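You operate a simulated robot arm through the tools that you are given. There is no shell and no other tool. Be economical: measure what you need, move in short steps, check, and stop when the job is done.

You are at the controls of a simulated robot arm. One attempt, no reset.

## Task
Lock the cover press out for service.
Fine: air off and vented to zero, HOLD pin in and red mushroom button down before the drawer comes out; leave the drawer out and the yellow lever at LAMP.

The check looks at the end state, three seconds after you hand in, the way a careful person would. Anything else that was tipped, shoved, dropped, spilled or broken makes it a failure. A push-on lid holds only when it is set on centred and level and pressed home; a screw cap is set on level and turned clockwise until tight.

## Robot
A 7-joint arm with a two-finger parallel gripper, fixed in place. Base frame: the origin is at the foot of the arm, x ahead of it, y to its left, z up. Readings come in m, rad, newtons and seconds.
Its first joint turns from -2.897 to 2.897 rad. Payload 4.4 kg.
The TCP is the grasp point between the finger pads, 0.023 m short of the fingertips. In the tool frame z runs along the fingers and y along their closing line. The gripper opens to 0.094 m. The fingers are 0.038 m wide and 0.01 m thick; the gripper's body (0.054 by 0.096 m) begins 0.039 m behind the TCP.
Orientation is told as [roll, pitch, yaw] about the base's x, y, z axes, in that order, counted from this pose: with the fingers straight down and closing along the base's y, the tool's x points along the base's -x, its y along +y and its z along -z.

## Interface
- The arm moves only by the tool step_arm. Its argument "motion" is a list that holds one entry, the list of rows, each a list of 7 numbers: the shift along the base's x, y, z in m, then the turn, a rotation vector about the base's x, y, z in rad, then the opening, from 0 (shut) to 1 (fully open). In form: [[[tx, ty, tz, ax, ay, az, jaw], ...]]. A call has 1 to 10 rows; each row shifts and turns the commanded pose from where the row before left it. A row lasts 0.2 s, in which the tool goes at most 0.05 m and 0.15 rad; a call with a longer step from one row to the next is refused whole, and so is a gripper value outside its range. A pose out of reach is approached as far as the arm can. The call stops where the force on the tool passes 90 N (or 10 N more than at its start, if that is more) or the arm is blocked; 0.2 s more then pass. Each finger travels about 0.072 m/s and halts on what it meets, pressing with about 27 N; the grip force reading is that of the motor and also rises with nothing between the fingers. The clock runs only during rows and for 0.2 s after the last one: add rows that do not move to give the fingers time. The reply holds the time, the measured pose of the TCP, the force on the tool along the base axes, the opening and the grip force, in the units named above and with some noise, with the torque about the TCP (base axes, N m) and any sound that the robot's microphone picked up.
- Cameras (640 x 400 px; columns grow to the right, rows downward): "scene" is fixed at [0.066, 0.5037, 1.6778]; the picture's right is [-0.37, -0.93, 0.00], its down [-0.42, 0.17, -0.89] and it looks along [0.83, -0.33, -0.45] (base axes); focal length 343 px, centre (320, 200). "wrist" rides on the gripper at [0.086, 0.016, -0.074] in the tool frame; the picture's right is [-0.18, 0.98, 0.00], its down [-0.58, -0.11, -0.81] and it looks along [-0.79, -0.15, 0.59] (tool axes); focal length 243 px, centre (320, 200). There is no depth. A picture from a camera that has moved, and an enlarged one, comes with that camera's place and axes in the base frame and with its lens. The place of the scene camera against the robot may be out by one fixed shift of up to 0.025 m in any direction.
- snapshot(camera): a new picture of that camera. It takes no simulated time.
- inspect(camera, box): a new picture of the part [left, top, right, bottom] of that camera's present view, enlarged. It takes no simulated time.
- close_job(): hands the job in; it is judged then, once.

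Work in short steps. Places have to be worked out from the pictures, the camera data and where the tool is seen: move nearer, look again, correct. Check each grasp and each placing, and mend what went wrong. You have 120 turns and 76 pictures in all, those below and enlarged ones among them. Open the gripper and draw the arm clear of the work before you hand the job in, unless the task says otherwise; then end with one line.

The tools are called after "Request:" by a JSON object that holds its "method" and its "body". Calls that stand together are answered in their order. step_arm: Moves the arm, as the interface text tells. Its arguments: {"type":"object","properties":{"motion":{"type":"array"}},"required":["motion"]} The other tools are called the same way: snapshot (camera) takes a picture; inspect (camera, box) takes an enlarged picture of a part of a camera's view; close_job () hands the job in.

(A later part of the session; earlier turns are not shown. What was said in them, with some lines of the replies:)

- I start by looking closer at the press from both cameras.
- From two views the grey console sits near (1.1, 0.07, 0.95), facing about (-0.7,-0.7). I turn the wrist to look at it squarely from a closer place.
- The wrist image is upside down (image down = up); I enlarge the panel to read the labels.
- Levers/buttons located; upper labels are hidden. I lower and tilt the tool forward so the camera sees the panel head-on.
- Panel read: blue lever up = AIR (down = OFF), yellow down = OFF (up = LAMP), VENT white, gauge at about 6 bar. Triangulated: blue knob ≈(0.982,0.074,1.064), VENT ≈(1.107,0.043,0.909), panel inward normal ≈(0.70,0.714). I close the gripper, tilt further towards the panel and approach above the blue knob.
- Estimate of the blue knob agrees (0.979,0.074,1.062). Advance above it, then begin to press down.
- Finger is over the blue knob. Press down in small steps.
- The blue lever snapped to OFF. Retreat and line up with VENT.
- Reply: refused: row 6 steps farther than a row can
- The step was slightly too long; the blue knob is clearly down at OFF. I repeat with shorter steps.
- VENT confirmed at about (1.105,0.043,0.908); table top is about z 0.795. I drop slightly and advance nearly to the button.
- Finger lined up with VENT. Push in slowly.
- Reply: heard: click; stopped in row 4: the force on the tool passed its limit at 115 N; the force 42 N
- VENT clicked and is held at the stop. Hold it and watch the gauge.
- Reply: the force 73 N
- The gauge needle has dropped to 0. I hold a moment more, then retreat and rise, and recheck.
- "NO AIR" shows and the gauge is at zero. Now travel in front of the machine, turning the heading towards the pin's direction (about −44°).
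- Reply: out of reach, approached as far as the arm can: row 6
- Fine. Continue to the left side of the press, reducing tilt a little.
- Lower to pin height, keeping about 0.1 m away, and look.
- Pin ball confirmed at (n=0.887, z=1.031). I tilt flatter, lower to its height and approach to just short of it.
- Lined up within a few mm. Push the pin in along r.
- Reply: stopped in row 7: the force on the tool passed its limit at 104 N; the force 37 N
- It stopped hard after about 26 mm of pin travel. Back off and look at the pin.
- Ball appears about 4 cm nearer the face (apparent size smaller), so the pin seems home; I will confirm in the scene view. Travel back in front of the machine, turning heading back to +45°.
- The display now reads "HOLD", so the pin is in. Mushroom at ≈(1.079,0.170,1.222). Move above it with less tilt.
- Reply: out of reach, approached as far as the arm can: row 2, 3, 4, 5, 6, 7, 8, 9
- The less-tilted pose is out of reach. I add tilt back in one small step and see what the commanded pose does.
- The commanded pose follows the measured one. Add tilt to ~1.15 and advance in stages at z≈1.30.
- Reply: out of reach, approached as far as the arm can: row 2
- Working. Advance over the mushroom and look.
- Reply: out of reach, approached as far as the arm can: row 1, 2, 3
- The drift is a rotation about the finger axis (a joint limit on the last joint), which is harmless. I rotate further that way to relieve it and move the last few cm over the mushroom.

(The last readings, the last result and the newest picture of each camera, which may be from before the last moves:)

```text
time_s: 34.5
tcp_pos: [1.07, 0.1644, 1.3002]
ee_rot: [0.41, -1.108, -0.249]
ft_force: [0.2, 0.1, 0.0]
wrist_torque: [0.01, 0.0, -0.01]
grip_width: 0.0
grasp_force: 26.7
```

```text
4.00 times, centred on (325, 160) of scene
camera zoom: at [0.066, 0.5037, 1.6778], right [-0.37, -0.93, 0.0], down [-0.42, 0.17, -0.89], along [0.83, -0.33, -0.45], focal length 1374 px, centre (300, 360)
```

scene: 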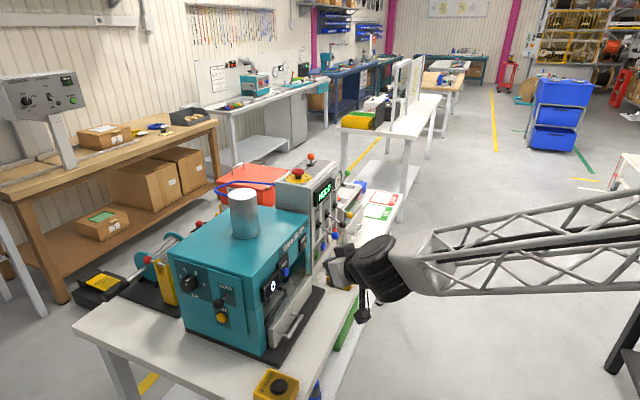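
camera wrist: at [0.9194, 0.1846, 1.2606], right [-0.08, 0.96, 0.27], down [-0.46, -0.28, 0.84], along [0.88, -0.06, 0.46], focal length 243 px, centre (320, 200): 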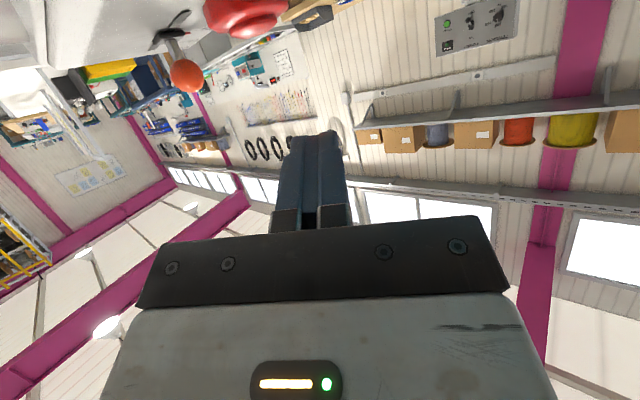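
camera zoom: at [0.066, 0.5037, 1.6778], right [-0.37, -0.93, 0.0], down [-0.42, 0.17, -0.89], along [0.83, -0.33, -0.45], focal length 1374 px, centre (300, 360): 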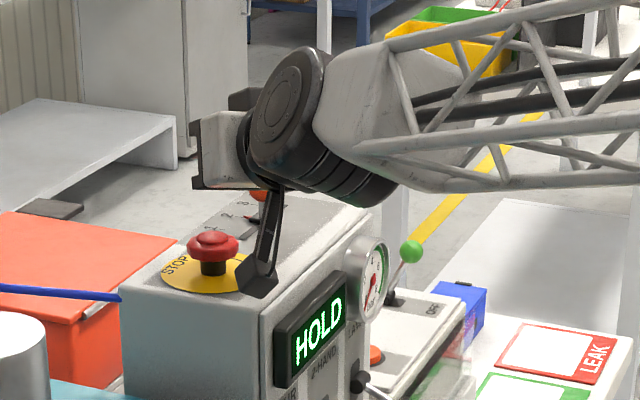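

Aligned over the button. To keep the hanging camera clear of the console I untilt by 0.3 first.

Request:
{"method": "step_arm", "body": {"motion": [[[0.003, 0.001, 0.005, -0.028, 0.13, 0, 0], [0.003, 0.001, 0, -0.028, 0.13, 0, 0], [0, 0, 0, 0, 0, 0, 0]]]}}

Request:
{"method": "snapshot", "body": {"camera": "wrist"}}

```text
time_s: 35.3
tcp_pos: [1.0741, 0.1647, 1.3038]
ee_rot: [0.228, -0.86, -0.098]
ft_force: [0.4, 0.5, -0.6]
wrist_torque: [-0.03, -0.01, 0.0]
grip_width: 0.0002
grasp_force: 26.9
```

```text
33 pictures are left
camera wrist: at [0.9594, 0.1744, 1.2896], right [0.05, 0.96, 0.28], down [-0.22, -0.27, 0.94], along [0.97, -0.11, 0.2], focal length 243 px, centre (320, 200)
```

wrist: 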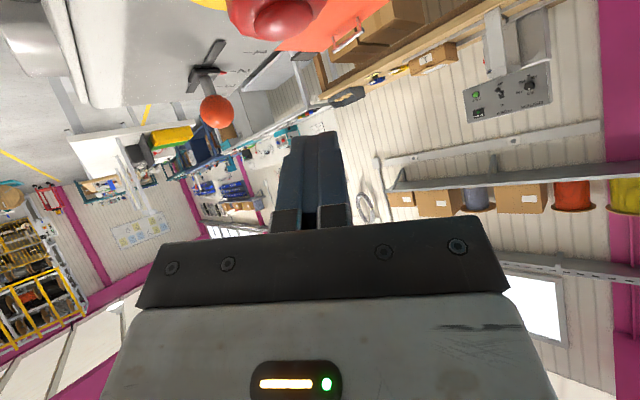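

Camera confirms: mushroom top ≈1.235 just below the fingers. Press down.

Request:
{"method": "step_arm", "body": {"motion": [[[0.002, 0.002, -0.025, 0, 0, 0, 0], [0, 0, -0.008, 0, 0, 0, 0], [0, 0, -0.006, 0, 0, 0, 0], [0, 0, -0.006, 0, 0, 0, 0], [0, 0, -0.006, 0, 0, 0, 0], [0, 0, -0.006, 0, 0, 0, 0]]]}}

Request:
{"method": "inspect", "body": {"camera": "scene", "box": [250, 110, 400, 210]}}

```text
time_s: 36.7
tcp_pos: [1.0766, 0.1677, 1.2544]
ee_rot: [0.235, -0.868, -0.101]
ft_force: [0.0, -9.4, 44.9]
wrist_torque: [-0.29, -0.27, -0.08]
grip_width: 0.0003
grasp_force: 27.4
```

```text
4.00 times, centred on (325, 160) of scene
camera zoom: at [0.066, 0.5037, 1.6778], right [-0.37, -0.93, 0.0], down [-0.42, 0.17, -0.89], along [0.83, -0.33, -0.45], focal length 1374 px, centre (300, 360)
```

zoom: 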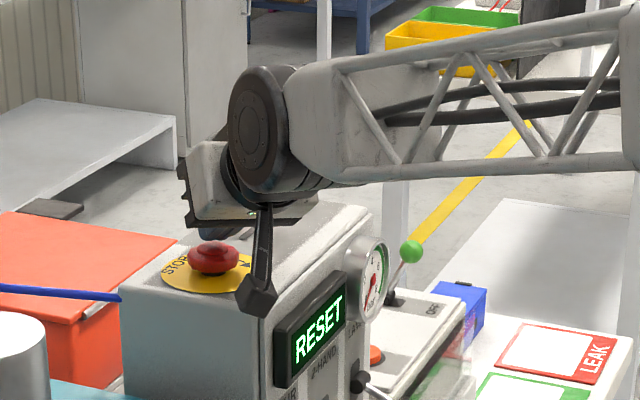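

Display changed to RESET (stop tripped). Press slightly further to ensure it latches, then lift off.

Request:
{"method": "step_arm", "body": {"motion": [[[0, 0, -0.004, 0, 0, 0, 0], [0, 0, -0.004, 0, 0, 0, 0]]]}}

Request:
{"method": "step_arm", "body": {"motion": [[[0, 0, 0.02, 0, 0, 0, 0], [0, 0, 0.03, 0, 0, 0, 0], [-0.03, 0, 0.03, 0, 0, 0, 0], [-0.045, 0, 0, 0, 0, 0, 0], [-0.045, 0, 0, 0, 0, 0, 0], [-0.045, 0, 0, 0, 0, 0, 0], [-0.045, 0, 0, 0, 0, 0, 0]]]}}

Request:
{"method": "inspect", "body": {"camera": "scene", "box": [250, 110, 400, 210]}}

```text
time_s: 37.3
tcp_pos: [1.078, 0.1675, 1.2546]
ee_rot: [0.237, -0.875, -0.103]
ft_force: [-4.9, -1.5, 18.5]
wrist_torque: [-0.03, -0.01, -0.02]
grip_width: 0.0
grasp_force: 26.8
stopped in row 2: the force on the tool passed its limit at 93 N (the readings are from after the stop); the commanded pose is now the measured one
```

```text
time_s: 38.9
tcp_pos: [0.8646, 0.1667, 1.3294]
ee_rot: [0.235, -0.872, -0.101]
ft_force: [-0.4, 0.5, -0.3]
wrist_torque: [-0.01, -0.05, -0.01]
grip_width: 0.0
grasp_force: 27.1
```

```text
4.00 times, centred on (325, 160) of scene
camera zoom: at [0.066, 0.5037, 1.6778], right [-0.37, -0.93, 0.0], down [-0.42, 0.17, -0.89], along [0.83, -0.33, -0.45], focal length 1374 px, centre (300, 360)
```

zoom: 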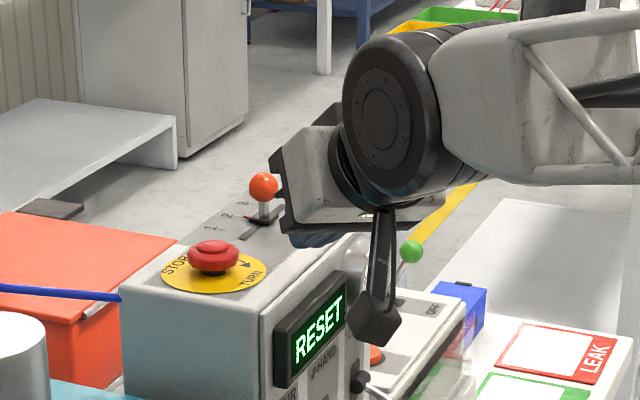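

The mushroom stays down, display "RESET". Next the drawer handle: bar at n≈0.745, r≈0.293–0.386, z≈0.871 (centre (0.764,0.295)). I back out in front of it and rotate so the fingers point at the drawer and close vertically.

Request:
{"method": "step_arm", "body": {"motion": [[[-0.0238, -0.001, -0.01, 0.1273, 0.0249, -0.0082, 0], [-0.0238, -0.001, -0.018, 0.1273, 0.0249, -0.0082, 0], [-0.0238, -0.001, -0.018, 0.1273, 0.0249, -0.0082, 0], [-0.0238, -0.001, -0.018, 0.1273, 0.0249, -0.0082, 0], [-0.0238, -0.001, -0.018, 0.1273, 0.0249, -0.0082, 0], [-0.0238, -0.001, -0.018, 0.1273, 0.0249, -0.0082, 0], [-0.0238, -0.001, -0.018, 0.1273, 0.0249, -0.0082, 0], [-0.0238, -0.001, -0.018, 0.1273, 0.0249, -0.0082, 0.5], [-0.0238, -0.001, -0.018, 0.1273, 0.0249, -0.0082, 0.5], [-0.0238, -0.001, -0.018, 0.1273, 0.0249, -0.0082, 0.5]]]}}

Request:
{"method": "snapshot", "body": {"camera": "wrist"}}

```text
time_s: 41.1
tcp_pos: [0.6305, 0.1566, 1.1599]
ee_rot: [1.371, 0.001, -0.774]
ft_force: [-0.1, 1.0, 0.0]
wrist_torque: [0.03, 0.01, -0.01]
grip_width: 0.047
grasp_force: 0.0
```

```text
30 pictures are left
camera wrist: at [0.5203, 0.1654, 1.1922], right [0.27, 0.01, 0.96], down [-0.15, -0.99, 0.05], along [0.95, -0.16, -0.27], focal length 243 px, centre (320, 200)
```

wrist: 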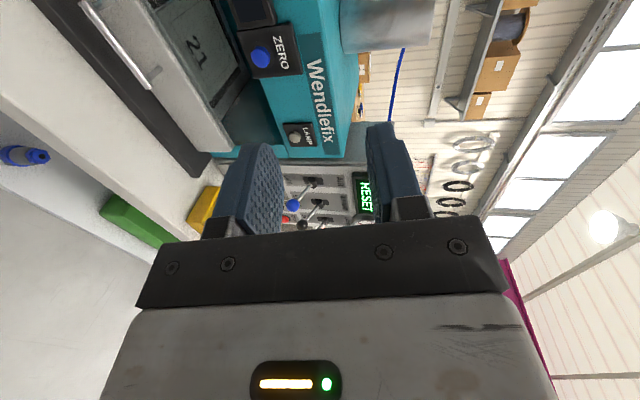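

Handle ends reproject consistently. Descend to z≈0.872 in front of the handle.

Request:
{"method": "step_arm", "body": {"motion": [[[0, 0, -0.048, 0, 0, 0, 0.5], [0, 0, -0.048, 0, 0, 0, 0.5], [0, 0, -0.048, 0, 0, 0, 0.5], [0, 0, -0.048, 0, 0, 0, 0.5], [0, 0, -0.048, 0, 0, 0, 0.5], [0, 0, -0.048, 0, 0, 0, 0.5], [0, 0, 0, 0, 0, 0, 0.5]]]}}

Request:
{"method": "snapshot", "body": {"camera": "wrist"}}

```text
time_s: 42.7
tcp_pos: [0.6314, 0.1611, 0.8695]
ee_rot: [1.37, 0.0, -0.777]
ft_force: [-0.2, -0.4, -0.1]
wrist_torque: [-0.02, -0.03, 0.0]
grip_width: 0.0472
grasp_force: 0.0
```

```text
29 pictures are left
camera wrist: at [0.5201, 0.1704, 0.9012], right [0.27, 0.01, 0.96], down [-0.15, -0.99, 0.05], along [0.95, -0.16, -0.26], focal length 243 px, centre (320, 200)
```

wrist: 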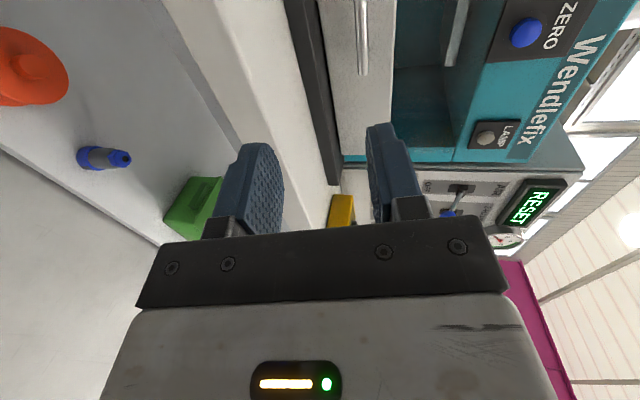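

Bar height 0.870 confirmed, between the fingers. Advance to straddle it.

Request:
{"method": "step_arm", "body": {"motion": [[[0.033, 0.0337, 0, 0, 0, 0, 0.5], [0.033, 0.0337, 0, 0, 0, 0, 0.5], [0.033, 0.0337, 0, 0, 0, 0, 0.5], [0.02, 0.0204, 0, 0, 0, 0, 0.5], [0.0098, 0.01, 0, 0, 0, 0, 0.5], [0, 0, 0, 0, 0, 0, 0.5]]]}}

Request:
{"method": "snapshot", "body": {"camera": "wrist"}}

Request:
{"method": "inspect", "body": {"camera": "scene", "box": [200, 260, 400, 380]}}

```text
time_s: 44.1
tcp_pos: [0.7589, 0.2903, 0.868]
ee_rot: [1.369, 0.0, -0.774]
ft_force: [0.1, -0.3, 0.7]
wrist_torque: [-0.01, 0.02, 0.02]
grip_width: 0.047
grasp_force: 0.2
```

```text
28 pictures are left
camera wrist: at [0.6479, 0.2999, 0.8998], right [0.27, 0.01, 0.96], down [-0.15, -0.99, 0.05], along [0.95, -0.16, -0.26], focal length 243 px, centre (320, 200)
```

wrist: 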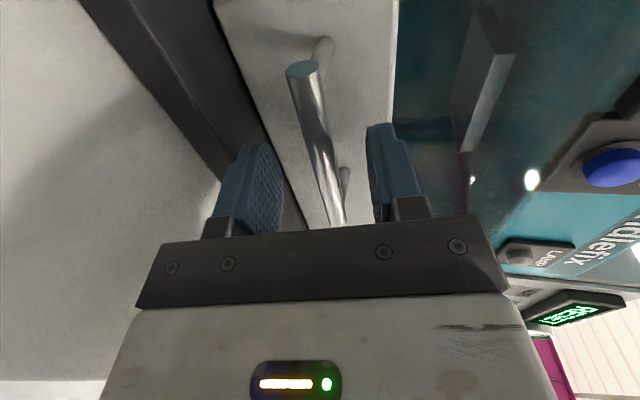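

```text
3.20 times, centred on (300, 320) of scene
camera zoom: at [0.066, 0.5037, 1.6778], right [-0.37, -0.93, 0.0], down [-0.42, 0.17, -0.89], along [0.83, -0.33, -0.45], focal length 1099 px, centre (384, -184)
```

zoom: 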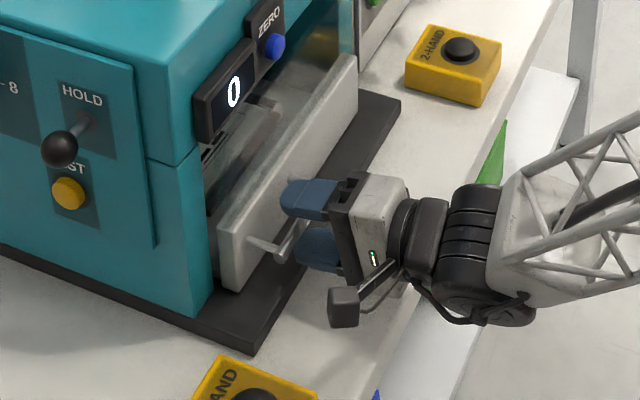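

The bar lies between the fingers. Close.

Request:
{"method": "step_arm", "body": {"motion": [[[0.002, 0.002, 0, 0, 0, 0, 0.3], [0, 0, 0, 0, 0, 0, 0], [0, 0, 0, 0, 0, 0, 0], [0, 0, 0, 0, 0, 0, 0]]]}}

```text
time_s: 45.1
tcp_pos: [0.7611, 0.2918, 0.8719]
ee_rot: [1.372, 0.0, -0.774]
ft_force: [-2.3, 4.5, 25.9]
wrist_torque: [0.9, 0.72, -0.03]
grip_width: 0.0117
grasp_force: 44.9
```

Gripped (11.7 mm). Ease up 3 mm and pull outward along −n.

Request:
{"method": "step_arm", "body": {"motion": [[[0, 0, 0.003, 0, 0, 0, 0], [-0.007, -0.0071, 0, 0, 0, 0, 0], [-0.007, -0.0071, 0, 0, 0, 0, 0], [-0.014, -0.0143, 0, 0, 0, 0, 0], [-0.014, -0.0143, 0, 0, 0, 0, 0], [-0.014, -0.0143, 0, 0, 0, 0, 0]]]}}

Request:
{"method": "inspect", "body": {"camera": "scene", "box": [200, 260, 400, 380]}}

```text
time_s: 46.5
tcp_pos: [0.704, 0.2353, 0.8706]
ee_rot: [1.365, 0.004, -0.776]
ft_force: [14.5, -12.1, -49.7]
wrist_torque: [-0.62, -0.27, -0.87]
grip_width: 0.0119
grasp_force: 45.2
```

```text
3.20 times, centred on (300, 320) of scene
camera zoom: at [0.066, 0.5037, 1.6778], right [-0.37, -0.93, 0.0], down [-0.42, 0.17, -0.89], along [0.83, -0.33, -0.45], focal length 1099 px, centre (384, -184)
```

zoom: 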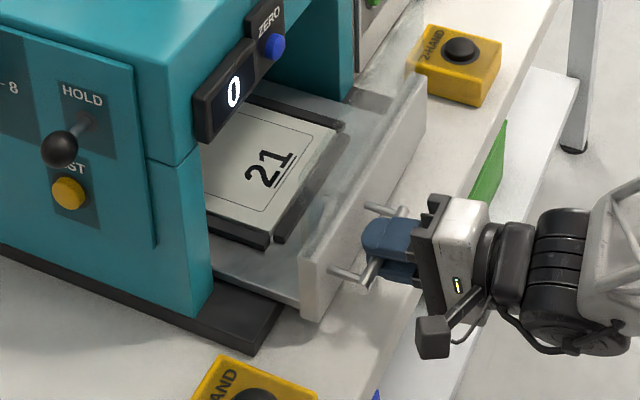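

Drawer is sliding out, clear of the 2-HAND box. Remove the vertical preload and keep pulling until its stop.

Request:
{"method": "step_arm", "body": {"motion": [[[0, 0, -0.002, 0, 0, 0, 0], [-0.014, -0.0143, 0, 0, 0, 0, 0], [-0.014, -0.0143, 0, 0, 0, 0, 0], [-0.007, -0.0071, 0, 0, 0, 0, 0], [-0.007, -0.0071, 0, 0, 0, 0, 0], [-0.007, -0.0071, 0, 0, 0, 0, 0], [-0.007, -0.0071, 0, 0, 0, 0, 0]]]}}

Request:
{"method": "inspect", "body": {"camera": "scene", "box": [200, 260, 400, 380]}}

```text
time_s: 48.1
tcp_pos: [0.6475, 0.1775, 0.8713]
ee_rot: [1.369, 0.003, -0.773]
ft_force: [-24.3, 26.8, -61.7]
wrist_torque: [0.4, 0.87, 0.17]
grip_width: 0.0121
grasp_force: 45.2
```

```text
3.20 times, centred on (300, 320) of scene
camera zoom: at [0.066, 0.5037, 1.6778], right [-0.37, -0.93, 0.0], down [-0.42, 0.17, -0.89], along [0.83, -0.33, -0.45], focal length 1099 px, centre (384, -184)
```

zoom: 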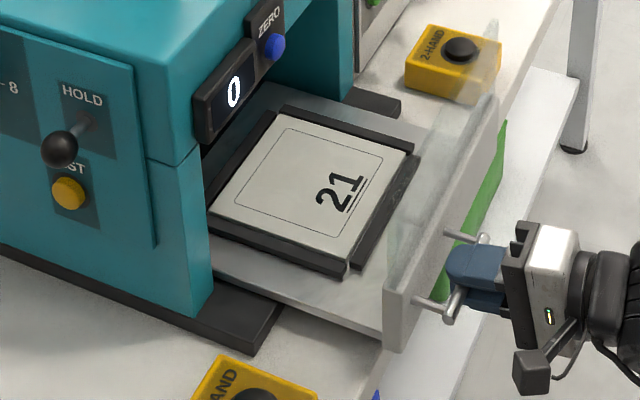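

Out by 0.16 m, still moving. Continue gently, easing the side loads.

Request:
{"method": "step_arm", "body": {"motion": [[[-0.001, 0.001, -0.003, 0, 0, 0, 0], [-0.007, -0.0071, 0, 0, 0, 0, 0], [-0.007, -0.0071, 0, 0, 0, 0, 0], [-0.007, -0.0071, 0, 0, 0, 0, 0], [-0.007, -0.0071, 0, 0, 0, 0, 0], [-0.007, -0.0071, 0, 0, 0, 0, 0]]]}}

Request:
{"method": "inspect", "body": {"camera": "scene", "box": [200, 260, 400, 380]}}

```text
time_s: 49.5
tcp_pos: [0.6145, 0.144, 0.8705]
ee_rot: [1.369, -0.001, -0.775]
ft_force: [23.7, -19.9, -24.4]
wrist_torque: [0.54, 0.75, -0.63]
grip_width: 0.012
grasp_force: 45.2
```

```text
3.20 times, centred on (300, 320) of scene
camera zoom: at [0.066, 0.5037, 1.6778], right [-0.37, -0.93, 0.0], down [-0.42, 0.17, -0.89], along [0.83, -0.33, -0.45], focal length 1099 px, centre (384, -184)
```

zoom: 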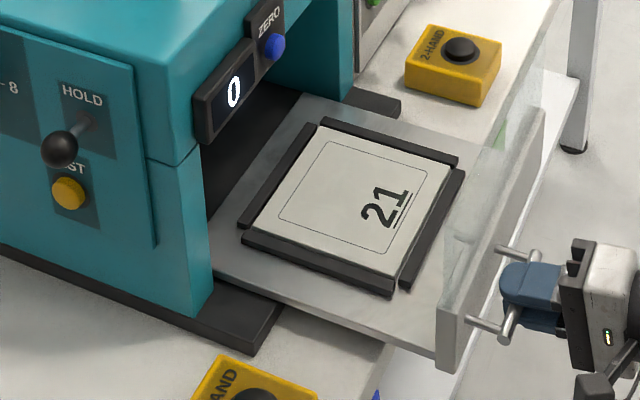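

Out about 0.21 m with no stop yet. Try a few millimetres more to find the end stop.

Request:
{"method": "step_arm", "body": {"motion": [[[0.001, -0.001, -0.002, 0, 0, 0, 0], [-0.0035, -0.0036, 0, 0, 0, 0, 0], [-0.0035, -0.0036, 0, 0, 0, 0, 0], [-0.0035, -0.0036, 0, 0, 0, 0, 0], [0, 0, 0, 0, 0, 0, 0]]]}}

Request:
{"method": "inspect", "body": {"camera": "scene", "box": [200, 260, 400, 380]}}

```text
time_s: 50.7
tcp_pos: [0.6038, 0.1309, 0.8704]
ee_rot: [1.374, -0.003, -0.775]
ft_force: [-24.9, 27.2, 76.1]
wrist_torque: [1.38, 0.72, 0.28]
grip_width: 0.0123
grasp_force: 45.0
```

```text
3.20 times, centred on (300, 320) of scene
camera zoom: at [0.066, 0.5037, 1.6778], right [-0.37, -0.93, 0.0], down [-0.42, 0.17, -0.89], along [0.83, -0.33, -0.45], focal length 1099 px, centre (384, -184)
```

zoom: 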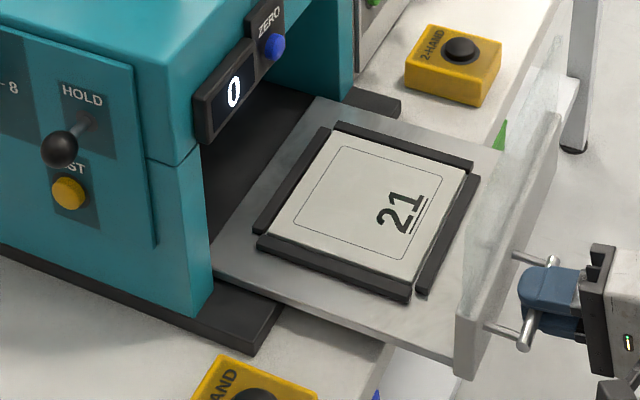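

Still guided rigidly in height, so it's on a slide. Correct the height load and go slightly further to look for the stop.

Request:
{"method": "step_arm", "body": {"motion": [[[-0.001, 0.001, 0.0035, 0, 0, 0, 0], [-0.0045, -0.0046, 0, 0, 0, 0, 0], [-0.0045, -0.0046, 0, 0, 0, 0, 0], [-0.0045, -0.0046, 0, 0, 0, 0, 0], [0, 0, 0, 0, 0, 0, 0]]]}}

```text
time_s: 51.9
tcp_pos: [0.5877, 0.1167, 0.8723]
ee_rot: [1.37, 0.0, -0.771]
ft_force: [20.8, 42.1, 41.4]
wrist_torque: [0.79, 0.19, 0.15]
grip_width: 0.0117
grasp_force: 45.3
```

A resisting force of ~45 N outward at about 0.24 m: end stop reached. Release and back off.

Request:
{"method": "step_arm", "body": {"motion": [[[0.002, 0.002, 0, 0, 0, 0, 0], [0, 0, 0, 0, 0, 0, 0.5], [0, 0, 0, 0, 0, 0, 0.5], [0, 0, 0, 0, 0, 0, 0.5], [-0.014, -0.0143, 0, 0, 0, 0, 0.5], [-0.03, -0.03, 0, 0, 0, 0, 0.5], [-0.03, -0.03, 0, 0, 0, 0, 0.5], [0, 0, 0, 0, 0, 0, 0.5]]]}}

Request:
{"method": "snapshot", "body": {"camera": "scene"}}

```text
time_s: 53.7
tcp_pos: [0.5172, 0.0456, 0.8718]
ee_rot: [1.368, 0.001, -0.776]
ft_force: [0.2, 0.5, -0.2]
wrist_torque: [0.01, 0.0, 0.0]
grip_width: 0.0471
grasp_force: 0.1
```

```text
22 pictures are left
```

scene: 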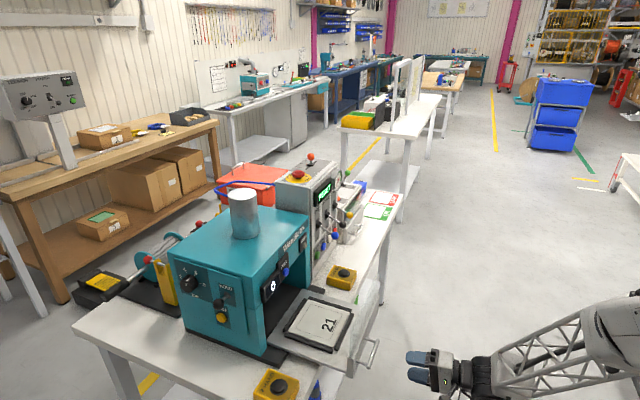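

Drawer is fully out, nothing else disturbed. Now close the fingers and slide right (along r) to the yellow lever, staying in front of the drawer.

Request:
{"method": "step_arm", "body": {"motion": [[[0.0337, -0.033, 0.0093, 0, 0, 0, 0], [0.0337, -0.033, 0.0093, 0, 0, 0, 0], [0.0337, -0.033, 0.0093, 0, 0, 0, 0], [0.0337, -0.033, 0.0093, 0, 0, 0, 0], [0.0337, -0.033, 0.0093, 0, 0, 0, 0], [0.0337, -0.033, 0.0093, 0, 0, 0, 0], [0.0337, -0.033, 0.0093, 0, 0, 0, 0], [0.0337, -0.033, 0.0093, 0, 0, 0, 0], [0.0337, -0.033, 0.0093, 0, 0, 0, 0], [0.0337, -0.033, 0.0093, 0, 0, 0, 0]]]}}

Request:
{"method": "snapshot", "body": {"camera": "wrist"}}

```text
time_s: 55.9
tcp_pos: [0.8534, -0.2844, 0.9666]
ee_rot: [1.368, 0.002, -0.775]
ft_force: [-0.3, 1.0, -0.1]
wrist_torque: [0.01, 0.02, 0.02]
grip_width: 0.0
grasp_force: 27.2
```

```text
21 pictures are left
camera wrist: at [0.7429, -0.2755, 0.9984], right [0.27, 0.01, 0.96], down [-0.15, -0.99, 0.05], along [0.95, -0.16, -0.27], focal length 243 px, centre (320, 200)
```

wrist: 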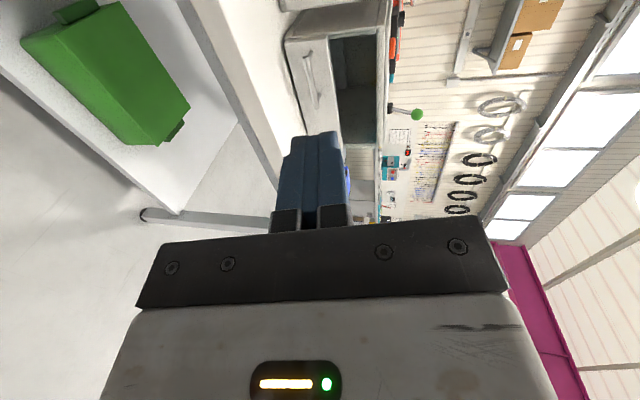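

Yellow knob should be at (n 0.736, r 0.809, z 1.006). Advance under it in two parts, checking.

Request:
{"method": "step_arm", "body": {"motion": [[[0.0334, 0.0341, -0.005, 0, 0, 0, 0], [0.0334, 0.0341, 0, 0, 0, 0, 0], [0.0334, 0.0341, 0, 0, 0, 0, 0], [0.0334, 0.0341, 0, 0, 0, 0, 0], [0.0334, 0.0341, 0, 0, 0, 0, 0], [0, 0, 0, 0, 0, 0, 0]]]}}

Request:
{"method": "inspect", "body": {"camera": "scene", "box": [280, 150, 420, 260]}}

Request:
{"method": "snapshot", "body": {"camera": "wrist"}}

```text
time_s: 57.3
tcp_pos: [1.0167, -0.1161, 0.9608]
ee_rot: [1.367, 0.001, -0.775]
ft_force: [0.1, -0.2, -0.2]
wrist_torque: [-0.04, 0.0, -0.02]
grip_width: 0.0001
grasp_force: 27.3
```

```text
3.64 times, centred on (350, 205) of scene
camera zoom: at [0.066, 0.5037, 1.6778], right [-0.37, -0.93, 0.0], down [-0.42, 0.17, -0.89], along [0.83, -0.33, -0.45], focal length 1249 px, centre (211, 182)
```

zoom: 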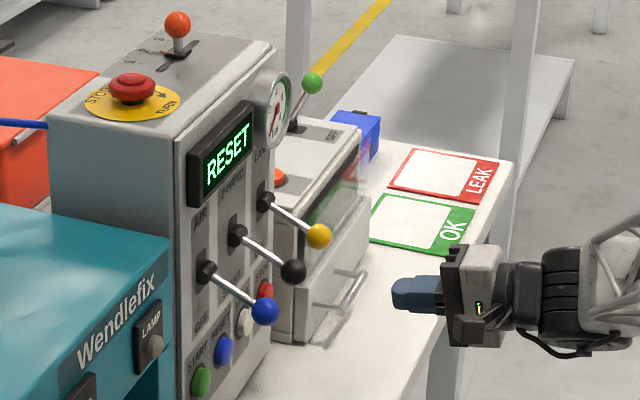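

```text
19 pictures are left
camera wrist: at [0.9062, -0.1059, 0.9916], right [0.27, 0.01, 0.96], down [-0.15, -0.99, 0.05], along [0.95, -0.16, -0.27], focal length 243 px, centre (320, 200)
```

wrist: 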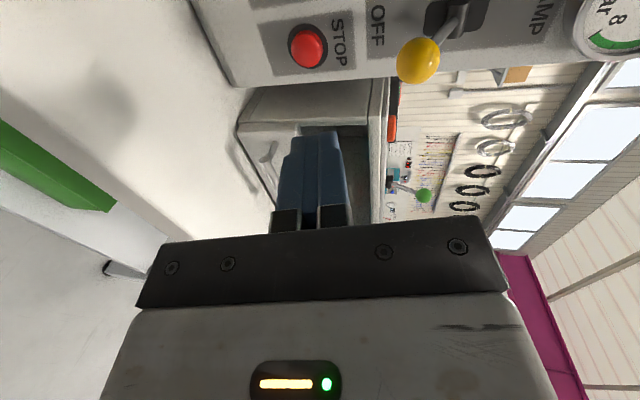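

Yellow knob confirmed at (1.091,−0.039,1.006). Advance under it.

Request:
{"method": "step_arm", "body": {"motion": [[[0.0334, 0.0341, 0, 0, 0, 0, 0], [0.025, 0.0255, 0, 0, 0, 0, 0], [0.0115, 0.0117, 0, 0, 0, 0, 0], [0, 0, 0.008, 0, 0, 0, 0]]]}}

Request:
{"method": "snapshot", "body": {"camera": "wrist"}}

```text
time_s: 58.3
tcp_pos: [1.0901, -0.0411, 0.965]
ee_rot: [1.369, 0.002, -0.775]
ft_force: [0.0, 0.0, -0.8]
wrist_torque: [0.0, 0.0, 0.01]
grip_width: 0.0
grasp_force: 26.0
```

```text
18 pictures are left
camera wrist: at [0.9791, -0.0321, 0.9968], right [0.27, 0.01, 0.96], down [-0.15, -0.99, 0.05], along [0.95, -0.16, -0.27], focal length 243 px, centre (320, 200)
```

wrist: 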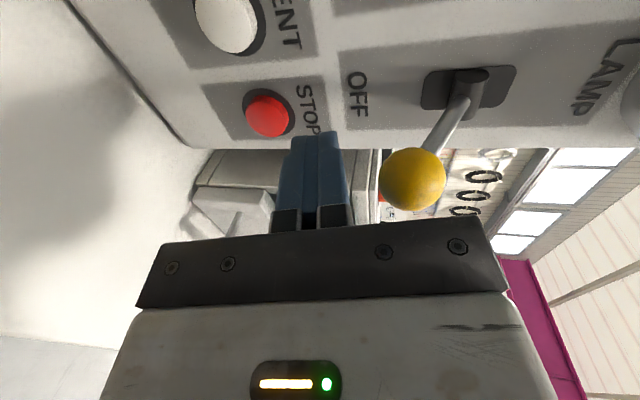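

Finger is right below the yellow ball. Lift.

Request:
{"method": "step_arm", "body": {"motion": [[[0, 0, 0.012, 0, 0, 0, 0], [0, 0, 0.012, 0, 0, 0, 0], [0, 0, 0.012, 0, 0, 0, 0], [0, 0, 0.012, 0, 0, 0, 0], [0, 0, 0.01, 0, 0, 0, 0]]]}}

Request:
{"method": "snapshot", "body": {"camera": "wrist"}}

```text
time_s: 59.5
tcp_pos: [1.0898, -0.043, 1.0276]
ee_rot: [1.369, 0.001, -0.773]
ft_force: [0.2, -0.5, -0.4]
wrist_torque: [0.01, 0.01, 0.0]
grip_width: 0.0001
grasp_force: 27.0
```

```text
17 pictures are left
camera wrist: at [0.9779, -0.033, 1.0582], right [0.27, 0.01, 0.96], down [-0.15, -0.99, 0.05], along [0.95, -0.16, -0.27], focal length 243 px, centre (320, 200)
```

wrist: 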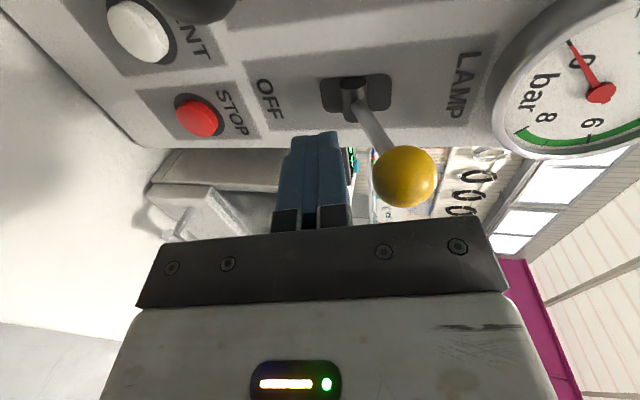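

The yellow lever has flipped to LAMP and the gauge reads 0. Retreat straight out and check everything.

Request:
{"method": "step_arm", "body": {"motion": [[[0, 0, -0.006, 0, 0, 0, 0], [-0.0334, -0.0341, 0, 0, 0, 0, 0], [-0.0334, -0.0341, 0, 0, 0, 0, 0], [-0.0334, -0.0341, 0, 0, 0, 0, 0], [-0.0334, -0.0341, 0, 0, 0, 0, 0], [-0.0334, -0.0341, 0, 0, 0, 0, 0], [-0.0334, -0.0341, 0, 0, 0, 0, 0.5], [-0.0334, -0.0341, 0.01, 0, 0, 0, 1], [-0.0334, -0.0341, 0.01, 0, 0, 0, 1], [0, 0, 0, 0, 0, 0, 1]]]}}

Request:
{"method": "inspect", "body": {"camera": "scene", "box": [270, 140, 420, 260]}}

Request:
{"method": "inspect", "body": {"camera": "scene", "box": [150, 220, 400, 400]}}

```text
time_s: 61.7
tcp_pos: [0.8258, -0.3165, 1.0377]
ee_rot: [1.368, 0.001, -0.774]
ft_force: [0.1, 0.3, -0.1]
wrist_torque: [-0.01, -0.03, -0.01]
grip_width: 0.0941
grasp_force: 0.1
```

```text
3.33 times, centred on (345, 200) of scene
camera zoom: at [0.066, 0.5037, 1.6778], right [-0.37, -0.93, 0.0], down [-0.42, 0.17, -0.89], along [0.83, -0.33, -0.45], focal length 1145 px, centre (237, 200)
```

zoom: 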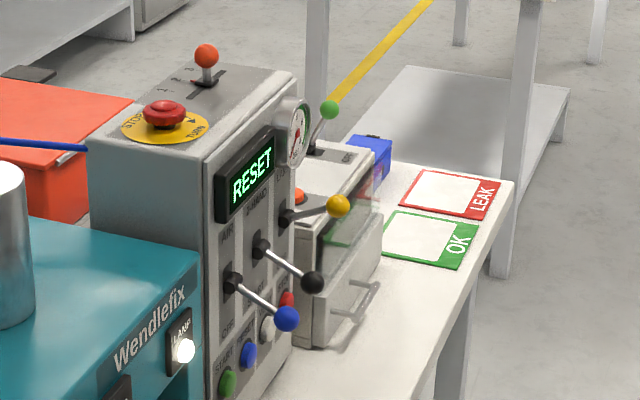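

```text
2.22 times, centred on (275, 310) of scene
camera zoom: at [0.066, 0.5037, 1.6778], right [-0.37, -0.93, 0.0], down [-0.42, 0.17, -0.89], along [0.83, -0.33, -0.45], focal length 763 px, centre (420, -44)
```

zoom: 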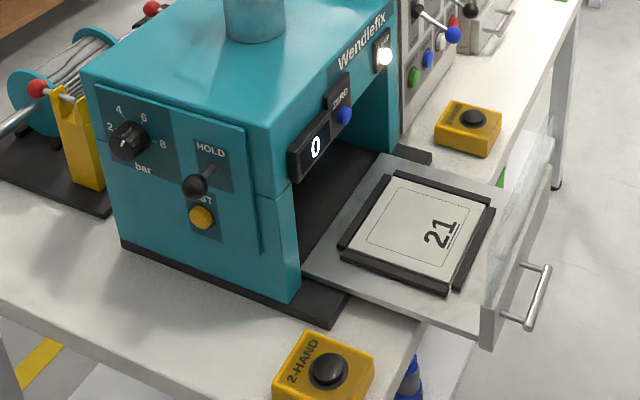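

The lamp is lit, yellow lever at LAMP, blue lever at OFF, gauge at 0, HOLD pin in, mushroom down and drawer out. The gripper is open and the arm is clear, so I hand in.

Request:
{"method": "close_job", "body": {}}

```text
The job is handed in.
```

The cover press is locked out for service and handed in: air off and vented to zero, HOLD pin in, red mushroom button down, drawer left out, yellow lever at LAMP.
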